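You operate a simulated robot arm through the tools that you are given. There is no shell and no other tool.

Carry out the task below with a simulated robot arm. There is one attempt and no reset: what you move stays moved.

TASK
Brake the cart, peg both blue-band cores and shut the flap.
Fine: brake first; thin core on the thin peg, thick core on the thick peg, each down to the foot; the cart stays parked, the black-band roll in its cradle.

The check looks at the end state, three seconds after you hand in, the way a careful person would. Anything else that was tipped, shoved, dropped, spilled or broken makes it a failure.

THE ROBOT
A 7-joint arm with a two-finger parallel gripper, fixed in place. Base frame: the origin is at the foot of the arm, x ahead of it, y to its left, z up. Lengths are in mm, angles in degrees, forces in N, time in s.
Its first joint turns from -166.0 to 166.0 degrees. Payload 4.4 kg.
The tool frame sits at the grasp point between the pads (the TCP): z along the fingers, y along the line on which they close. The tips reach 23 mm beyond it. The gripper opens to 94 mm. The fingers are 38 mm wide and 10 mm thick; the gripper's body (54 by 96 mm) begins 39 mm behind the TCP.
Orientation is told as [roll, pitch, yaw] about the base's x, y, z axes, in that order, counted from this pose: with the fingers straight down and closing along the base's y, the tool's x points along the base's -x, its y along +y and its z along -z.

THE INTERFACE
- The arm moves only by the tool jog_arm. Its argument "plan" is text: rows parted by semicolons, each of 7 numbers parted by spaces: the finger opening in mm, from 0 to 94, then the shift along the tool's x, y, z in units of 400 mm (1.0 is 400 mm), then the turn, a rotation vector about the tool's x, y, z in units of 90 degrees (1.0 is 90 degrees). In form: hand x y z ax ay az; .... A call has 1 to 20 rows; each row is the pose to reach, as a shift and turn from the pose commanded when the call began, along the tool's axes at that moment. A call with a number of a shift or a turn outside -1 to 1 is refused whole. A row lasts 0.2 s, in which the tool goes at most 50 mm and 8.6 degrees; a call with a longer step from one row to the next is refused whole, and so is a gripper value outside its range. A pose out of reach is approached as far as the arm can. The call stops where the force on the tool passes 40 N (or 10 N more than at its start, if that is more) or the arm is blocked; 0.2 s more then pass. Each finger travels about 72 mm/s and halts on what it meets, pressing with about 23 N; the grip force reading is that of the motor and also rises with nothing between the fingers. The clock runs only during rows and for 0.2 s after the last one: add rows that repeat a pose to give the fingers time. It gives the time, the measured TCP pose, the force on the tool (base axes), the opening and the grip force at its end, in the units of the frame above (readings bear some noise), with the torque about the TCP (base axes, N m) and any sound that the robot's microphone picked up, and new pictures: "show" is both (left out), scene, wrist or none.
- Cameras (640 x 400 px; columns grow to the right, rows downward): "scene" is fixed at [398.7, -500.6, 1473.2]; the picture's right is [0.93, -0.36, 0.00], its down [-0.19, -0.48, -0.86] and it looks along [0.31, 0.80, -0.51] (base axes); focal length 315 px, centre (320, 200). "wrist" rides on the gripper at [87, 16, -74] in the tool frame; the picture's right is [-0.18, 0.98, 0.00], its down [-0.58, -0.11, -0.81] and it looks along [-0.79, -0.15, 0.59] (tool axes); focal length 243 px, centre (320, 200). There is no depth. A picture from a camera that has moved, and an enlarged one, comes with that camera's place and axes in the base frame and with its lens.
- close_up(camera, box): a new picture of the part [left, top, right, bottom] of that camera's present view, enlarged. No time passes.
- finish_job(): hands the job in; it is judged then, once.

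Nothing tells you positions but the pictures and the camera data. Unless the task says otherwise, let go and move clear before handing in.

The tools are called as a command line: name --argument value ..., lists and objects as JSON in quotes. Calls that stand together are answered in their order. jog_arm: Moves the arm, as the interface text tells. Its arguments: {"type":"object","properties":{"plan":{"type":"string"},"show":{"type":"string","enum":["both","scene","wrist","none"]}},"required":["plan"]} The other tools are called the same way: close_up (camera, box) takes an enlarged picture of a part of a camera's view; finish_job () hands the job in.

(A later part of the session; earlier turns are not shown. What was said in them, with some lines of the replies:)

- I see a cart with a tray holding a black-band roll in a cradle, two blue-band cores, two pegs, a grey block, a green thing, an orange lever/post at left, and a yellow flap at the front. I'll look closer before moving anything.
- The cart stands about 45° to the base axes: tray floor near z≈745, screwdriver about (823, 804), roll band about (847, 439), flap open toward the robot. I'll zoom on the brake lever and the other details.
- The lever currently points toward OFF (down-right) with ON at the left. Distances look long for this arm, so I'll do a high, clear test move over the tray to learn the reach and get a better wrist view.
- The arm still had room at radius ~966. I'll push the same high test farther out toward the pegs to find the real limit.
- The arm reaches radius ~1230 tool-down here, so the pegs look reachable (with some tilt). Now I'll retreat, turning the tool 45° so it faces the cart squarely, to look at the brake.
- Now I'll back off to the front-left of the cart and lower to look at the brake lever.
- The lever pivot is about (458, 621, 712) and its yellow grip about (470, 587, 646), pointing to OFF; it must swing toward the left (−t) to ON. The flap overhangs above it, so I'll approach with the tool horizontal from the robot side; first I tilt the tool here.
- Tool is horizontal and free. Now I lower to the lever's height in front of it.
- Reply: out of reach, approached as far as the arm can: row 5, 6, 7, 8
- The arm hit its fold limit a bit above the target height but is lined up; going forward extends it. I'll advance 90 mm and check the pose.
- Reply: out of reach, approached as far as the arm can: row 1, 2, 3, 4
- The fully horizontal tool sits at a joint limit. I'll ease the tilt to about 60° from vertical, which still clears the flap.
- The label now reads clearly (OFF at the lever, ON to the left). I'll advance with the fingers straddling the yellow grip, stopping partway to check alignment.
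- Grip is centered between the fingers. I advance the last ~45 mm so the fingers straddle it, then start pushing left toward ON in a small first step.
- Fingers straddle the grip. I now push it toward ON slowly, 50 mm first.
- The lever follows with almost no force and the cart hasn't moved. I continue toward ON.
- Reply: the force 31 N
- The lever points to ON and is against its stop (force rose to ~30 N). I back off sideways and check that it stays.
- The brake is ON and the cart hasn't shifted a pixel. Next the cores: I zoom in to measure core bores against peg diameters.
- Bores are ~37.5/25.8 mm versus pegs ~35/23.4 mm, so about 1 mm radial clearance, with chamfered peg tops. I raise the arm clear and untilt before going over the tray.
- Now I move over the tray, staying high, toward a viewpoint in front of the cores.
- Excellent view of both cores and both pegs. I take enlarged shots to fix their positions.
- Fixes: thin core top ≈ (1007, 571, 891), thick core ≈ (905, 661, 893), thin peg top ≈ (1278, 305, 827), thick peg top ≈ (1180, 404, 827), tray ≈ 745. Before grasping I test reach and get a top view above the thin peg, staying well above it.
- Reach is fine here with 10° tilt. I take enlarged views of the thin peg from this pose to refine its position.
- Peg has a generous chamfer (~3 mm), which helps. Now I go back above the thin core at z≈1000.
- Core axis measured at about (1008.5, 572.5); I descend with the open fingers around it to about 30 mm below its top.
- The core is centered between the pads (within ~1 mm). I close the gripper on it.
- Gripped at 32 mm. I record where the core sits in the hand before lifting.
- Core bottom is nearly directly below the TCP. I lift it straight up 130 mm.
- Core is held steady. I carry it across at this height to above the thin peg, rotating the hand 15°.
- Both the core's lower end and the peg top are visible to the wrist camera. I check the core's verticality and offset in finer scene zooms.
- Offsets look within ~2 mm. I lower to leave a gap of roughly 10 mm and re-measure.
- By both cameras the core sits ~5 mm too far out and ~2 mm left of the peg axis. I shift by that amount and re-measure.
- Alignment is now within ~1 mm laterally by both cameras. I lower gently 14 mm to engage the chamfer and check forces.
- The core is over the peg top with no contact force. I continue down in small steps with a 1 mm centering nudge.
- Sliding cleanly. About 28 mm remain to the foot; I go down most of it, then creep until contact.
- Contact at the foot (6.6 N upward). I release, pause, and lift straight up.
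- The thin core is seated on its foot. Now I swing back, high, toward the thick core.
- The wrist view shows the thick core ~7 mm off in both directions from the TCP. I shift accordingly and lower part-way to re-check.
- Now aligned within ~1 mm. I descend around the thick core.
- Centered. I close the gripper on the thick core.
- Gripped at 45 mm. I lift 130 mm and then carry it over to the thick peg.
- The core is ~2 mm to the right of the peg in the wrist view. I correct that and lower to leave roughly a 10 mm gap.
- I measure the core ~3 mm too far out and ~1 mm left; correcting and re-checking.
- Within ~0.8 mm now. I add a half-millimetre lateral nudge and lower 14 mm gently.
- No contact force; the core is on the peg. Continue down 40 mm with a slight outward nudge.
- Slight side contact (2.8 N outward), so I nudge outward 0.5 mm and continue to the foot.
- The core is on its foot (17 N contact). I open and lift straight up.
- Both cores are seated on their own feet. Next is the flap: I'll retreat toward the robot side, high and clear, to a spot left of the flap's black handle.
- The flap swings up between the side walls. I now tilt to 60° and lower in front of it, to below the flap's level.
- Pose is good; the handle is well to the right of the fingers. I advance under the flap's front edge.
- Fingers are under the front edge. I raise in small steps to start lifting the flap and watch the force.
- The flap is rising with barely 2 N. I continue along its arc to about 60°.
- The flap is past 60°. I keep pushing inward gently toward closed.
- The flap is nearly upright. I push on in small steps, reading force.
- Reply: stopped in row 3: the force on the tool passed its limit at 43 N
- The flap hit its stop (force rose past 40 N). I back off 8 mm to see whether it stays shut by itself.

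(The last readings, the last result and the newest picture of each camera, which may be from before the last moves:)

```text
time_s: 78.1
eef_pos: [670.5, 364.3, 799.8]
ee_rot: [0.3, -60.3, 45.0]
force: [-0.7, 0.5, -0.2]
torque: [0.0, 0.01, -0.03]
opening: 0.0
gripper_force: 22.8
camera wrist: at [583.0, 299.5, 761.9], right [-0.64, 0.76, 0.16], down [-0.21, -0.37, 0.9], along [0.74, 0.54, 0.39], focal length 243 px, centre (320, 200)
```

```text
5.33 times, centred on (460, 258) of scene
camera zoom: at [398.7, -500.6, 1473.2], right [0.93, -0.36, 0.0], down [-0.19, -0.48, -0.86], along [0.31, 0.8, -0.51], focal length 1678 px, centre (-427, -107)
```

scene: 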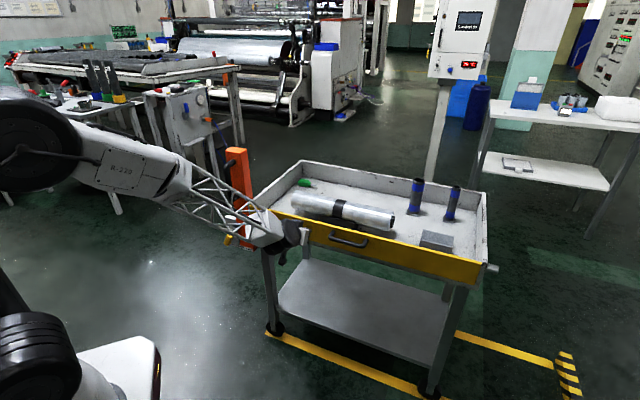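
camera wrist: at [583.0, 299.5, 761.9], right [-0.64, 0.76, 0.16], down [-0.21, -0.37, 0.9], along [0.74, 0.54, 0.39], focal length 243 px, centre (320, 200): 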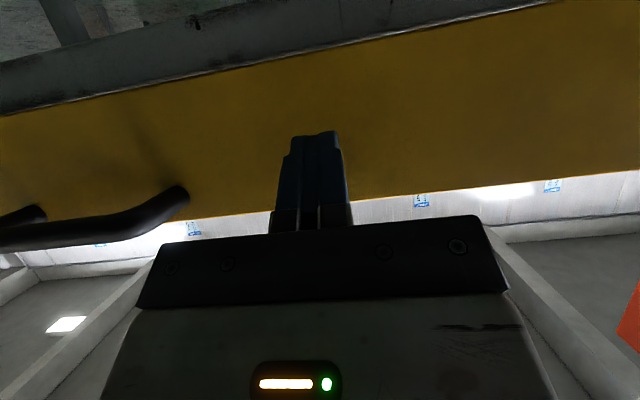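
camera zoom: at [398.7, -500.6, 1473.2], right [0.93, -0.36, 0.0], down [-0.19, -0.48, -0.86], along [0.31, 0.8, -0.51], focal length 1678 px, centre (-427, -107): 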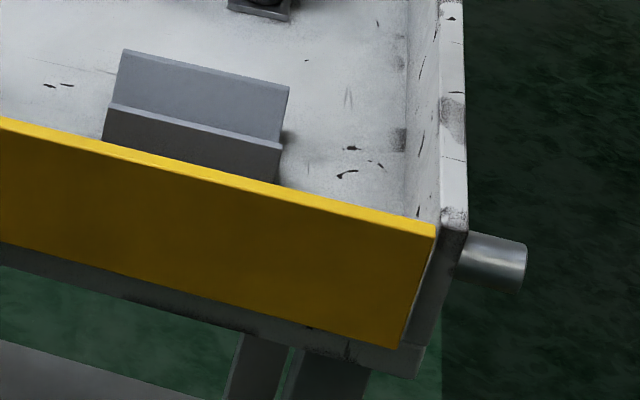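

The flap stays upright with no contact. I retreat straight back, then rise for a final inspection.

jog_arm --plan "0 0.037 0 -0.065 0 0 0; 0 0.074 0 -0.13 0 0 0; 0 0.111 0 -0.196 0 0 0; 0 0.148 0 -0.261 0 0 0; 0 0.061 0 -0.31 0 0 0; 0 -0.026 0 -0.36 0 0 0; 0 -0.113 0 -0.409 0 0 0; 0 -0.2 0 -0.459 0 0 0; 0 -0.287 0 -0.508 0 0 0; 0 -0.374 0 -0.557 0 0 0; 0 -0.374 0 -0.557 0 0 0" --show "both"

```text
time_s: 80.5
eef_pos: [588.1, 277.9, 1039.9]
ee_rot: [0.3, -60.3, 45.1]
force: [0.7, -0.3, 0.3]
torque: [-0.03, -0.02, 0.03]
opening: 0.0
gripper_force: 23.4
camera wrist: at [500.2, 213.2, 1001.4], right [-0.64, 0.76, 0.16], down [-0.21, -0.37, 0.9], along [0.74, 0.54, 0.39], focal length 243 px, centre (320, 200)
```

scene: 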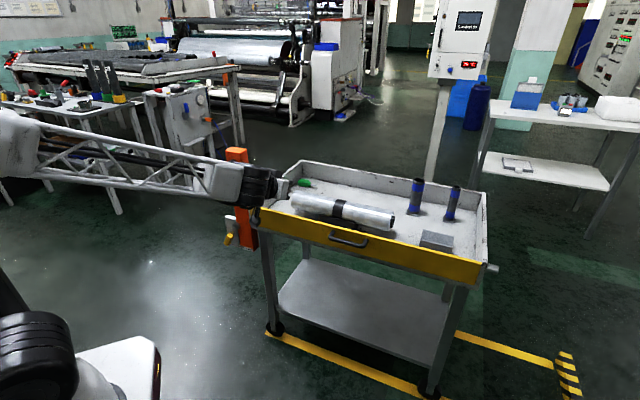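
wrist: 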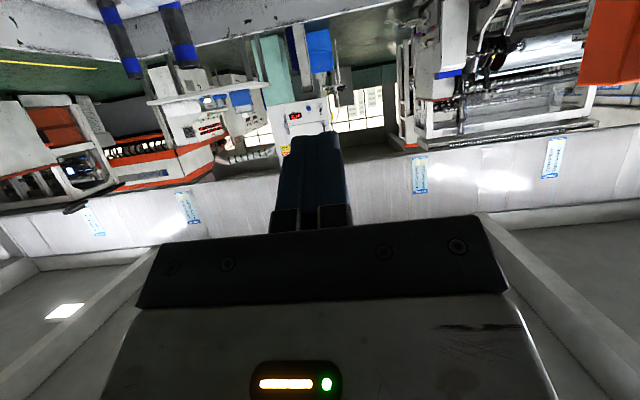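

Flap remains shut. I untilt, and back off a bit for an overview with the wrist camera and check everything in zooms.

jog_arm --plan "0 0 0 -0.04 0 0.09 0; 0 0 0 -0.08 0 0.18 0; 0 0 0 -0.12 0 0.27 0; 0 0 0 -0.16 0 0.36 0; 0 0 0 -0.2 0 0.45 0; 0 0 0 -0.24 0 0.54 0; 0 0 0 -0.24 0 0.6 0; 0 0 0 -0.24 0 0.6 0" --show "both"

close_up --camera "scene" --box '[220, 140, 380, 240]'

close_up --camera "scene" --box '[360, 170, 520, 270]'

close_up --camera "scene" --box '[240, 240, 560, 400]'

close_up --camera "scene" --box '[215, 210, 279, 250]'

```text
time_s: 82.3
eef_pos: [528.4, 219.6, 1086.9]
ee_rot: [0.1, -6.2, 45.4]
force: [0.1, -0.7, 0.0]
torque: [-0.03, -0.02, 0.02]
opening: 0.4
gripper_force: 23.0
camera wrist: at [451.5, 163.5, 1151.6], right [-0.57, 0.82, 0.02], down [0.42, 0.27, 0.86], along [0.7, 0.5, -0.5], focal length 243 px, centre (320, 200)
```

scene: 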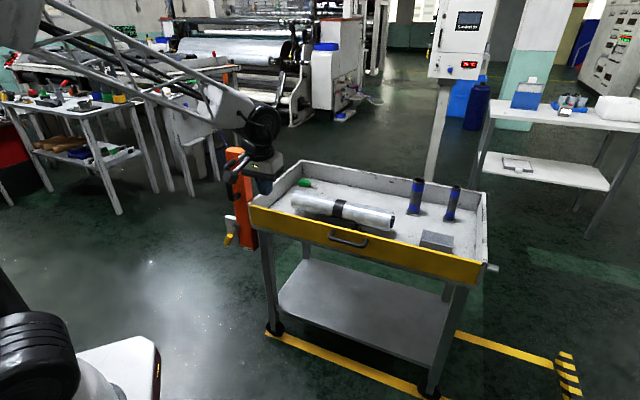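
wrist: 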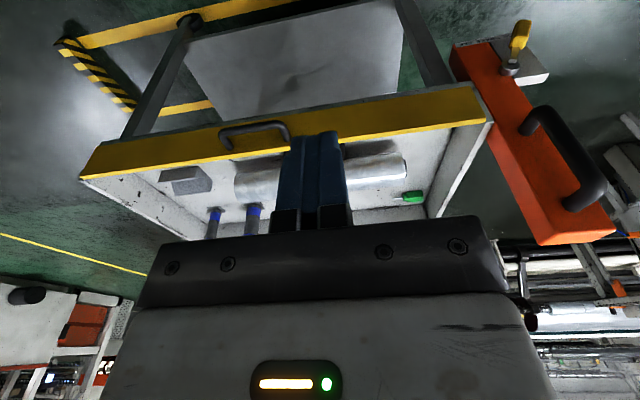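

```text
4.00 times, centred on (300, 190) of scene
camera zoom: at [398.7, -500.6, 1473.2], right [0.93, -0.36, 0.0], down [-0.19, -0.48, -0.86], along [0.31, 0.8, -0.51], focal length 1259 px, centre (400, 240)
```

zoom: 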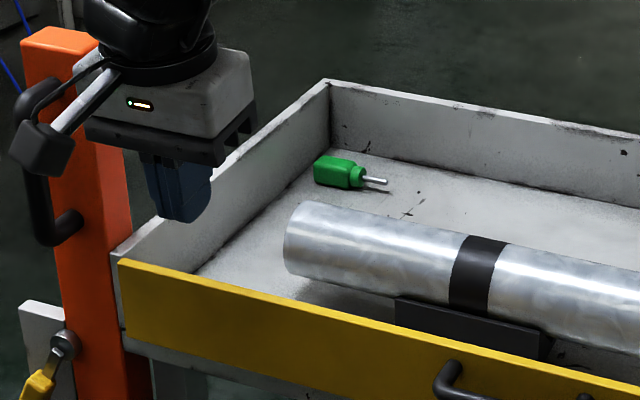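

```text
4.00 times, centred on (440, 220) of scene
camera zoom: at [398.7, -500.6, 1473.2], right [0.93, -0.36, 0.0], down [-0.19, -0.48, -0.86], along [0.31, 0.8, -0.51], focal length 1259 px, centre (-160, 120)
```

zoom: 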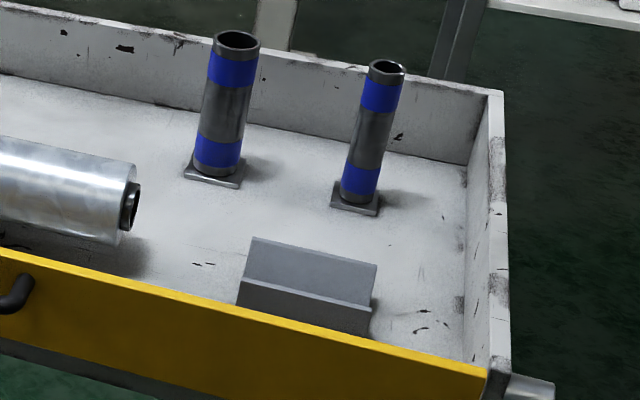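

```text
2.00 times, centred on (400, 320) of scene
camera zoom: at [398.7, -500.6, 1473.2], right [0.93, -0.36, 0.0], down [-0.19, -0.48, -0.86], along [0.31, 0.8, -0.51], focal length 629 px, centre (160, -40)
```

zoom: 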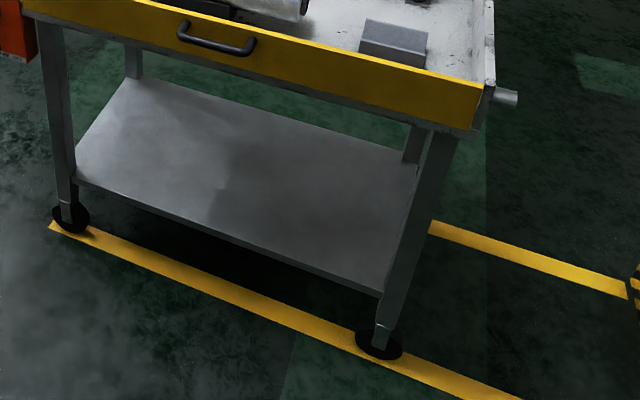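

```text
10.00 times, centred on (247, 230) of scene
camera zoom: at [398.7, -500.6, 1473.2], right [0.93, -0.36, 0.0], down [-0.19, -0.48, -0.86], along [0.31, 0.8, -0.51], focal length 3147 px, centre (1050, -100)
```

zoom: 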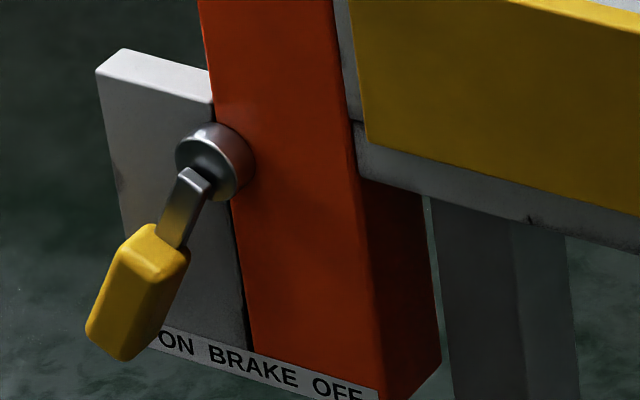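

close_up --camera "scene" --box '[404, 200, 428, 220]'

close_up --camera "scene" --box '[438, 208, 462, 228]'

close_up --camera "scene" --box '[280, 180, 400, 255]'

close_up --camera "wrist" --box '[60, 60, 300, 250]'

```text
16.00 times, centred on (416, 210) of scene
camera zoom: at [398.7, -500.6, 1473.2], right [0.93, -0.36, 0.0], down [-0.19, -0.48, -0.86], along [0.31, 0.8, -0.51], focal length 5035 px, centre (-1216, 40)
```

zoom: 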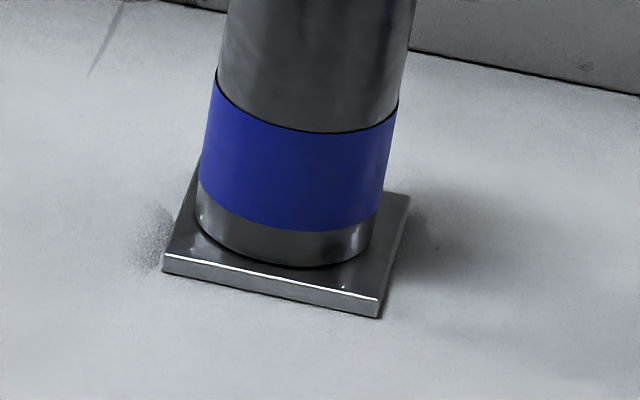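

```text
16.00 times, centred on (450, 218) of scene
camera zoom: at [398.7, -500.6, 1473.2], right [0.93, -0.36, 0.0], down [-0.19, -0.48, -0.86], along [0.31, 0.8, -0.51], focal length 5035 px, centre (-1760, -88)
```

zoom: 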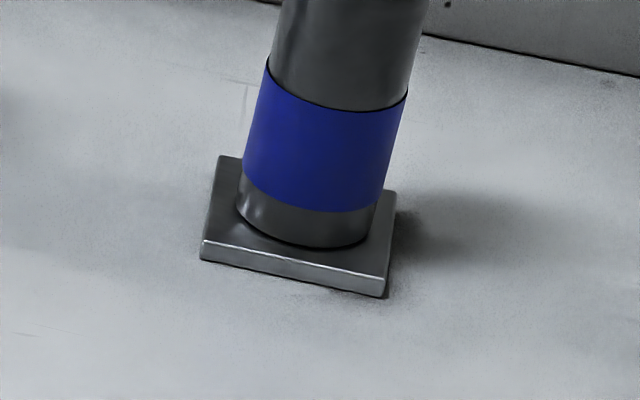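

```text
5.33 times, centred on (340, 218) of scene
camera zoom: at [398.7, -500.6, 1473.2], right [0.93, -0.36, 0.0], down [-0.19, -0.48, -0.86], along [0.31, 0.8, -0.51], focal length 1678 px, centre (213, 107)
```

zoom: 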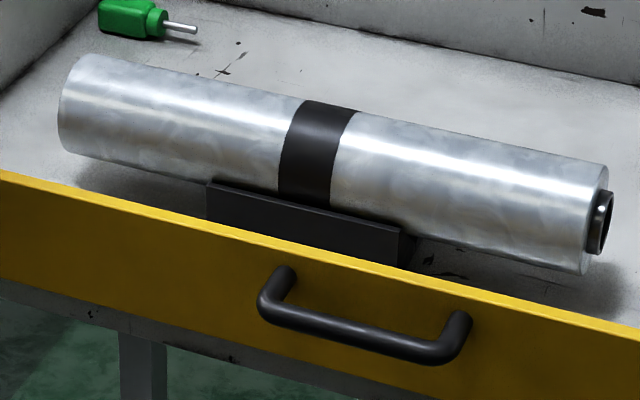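

```text
2.11 times, centred on (180, 155) of wrist
camera zoom: at [451.5, 163.5, 1151.6], right [-0.57, 0.82, 0.02], down [0.42, 0.27, 0.86], along [0.7, 0.5, -0.5], focal length 511 px, centre (615, 295)
```

zoom: 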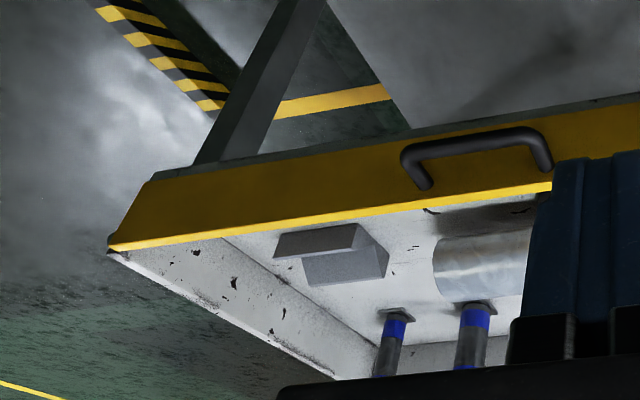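

Both cores rest on their foot plates, the roll is in its cradle, the brake is ON and the flap is upright. I wait a few seconds with a small move away to confirm nothing drifts.

jog_arm --plan "30 0.05 0 -0.05 0 0 0; 60 0.1 0 -0.1 0 0 0; 60 0.15 0 -0.1 0 0 0; 60 0.15 0 -0.1 0 0 0; 60 0.15 0 -0.1 0 0 0; 60 0.15 0 -0.1 0 0 0; 60 0.15 0 -0.1 0 0 0; 60 0.15 0 -0.1 0 0 0; 60 0.15 0 -0.1 0 0 0; 60 0.15 0 -0.1 0 0 0; 60 0.15 0 -0.1 0 0 0; 60 0.15 0 -0.1 0 0 0; 60 0.15 0 -0.1 0 0 0; 60 0.15 0 -0.1 0 0 0; 60 0.15 0 -0.1 0 0 0" --show "both"

close_up --camera "scene" --box '[400, 220, 520, 295]'

```text
time_s: 85.5
eef_pos: [482.6, 174.8, 1118.7]
ee_rot: [0.3, -6.3, 45.4]
force: [1.0, -0.4, 0.5]
torque: [0.0, 0.03, 0.01]
opening: 60.0
gripper_force: 0.0
camera wrist: at [405.8, 118.5, 1183.8], right [-0.57, 0.82, 0.02], down [0.42, 0.27, 0.86], along [0.7, 0.5, -0.5], focal length 243 px, centre (320, 200)
```

scene: 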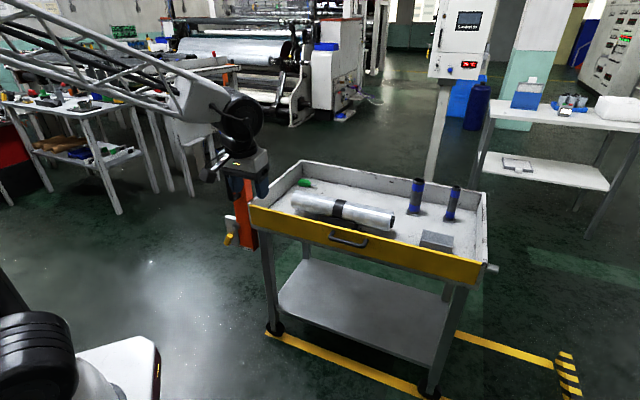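
wrist: 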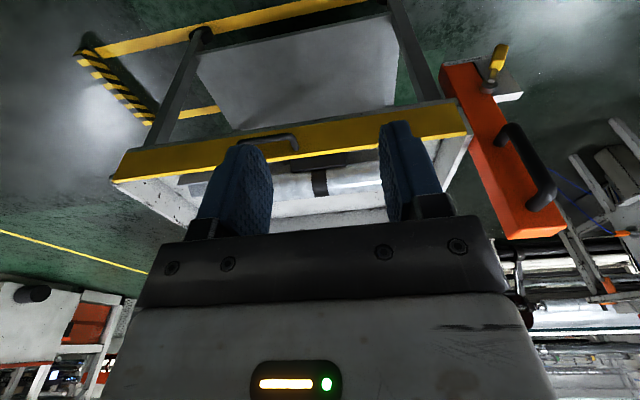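

```text
5.33 times, centred on (460, 258) of scene
camera zoom: at [398.7, -500.6, 1473.2], right [0.93, -0.36, 0.0], down [-0.19, -0.48, -0.86], along [0.31, 0.8, -0.51], focal length 1678 px, centre (-427, -107)
```

zoom: 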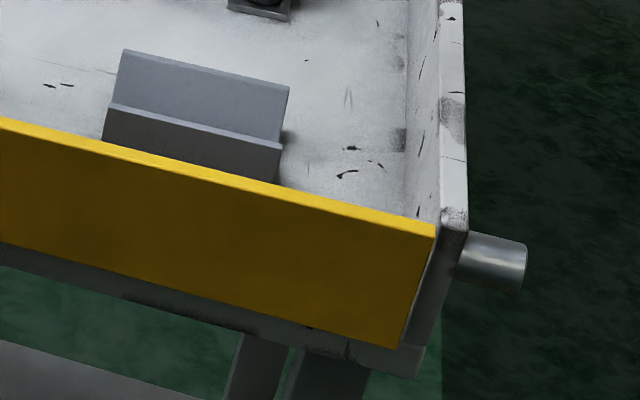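

The flap, cores, roll, brake lever and cart haven't moved over the last few seconds, and the arm is clear of all of them. I'm handing in the job.

finish_job

```text
The job is handed in.
```

I finished all three parts and handed the job in. The last pictures before hand-in showed everything in place, but I haven't seen the result of the check.

- **Brake:** I set this first. The lever is at ON against its stop, and the cart has not visibly moved.
- **Cores:** The thin core is on the thin peg and the thick core on the thick peg. Both rest on their foot plates, with no gap visible in close-up.
- **Flap:** It is upright against its stop. It stayed there with nothing touching it for more than seven seconds before I handed in. I didn't find a separate latch to fasten.
- **Everything else:** The black-band roll is still in its cradle, and the screwdriver and grey block don't appear to have moved. The gripper is empty and the arm is clear of the cart.
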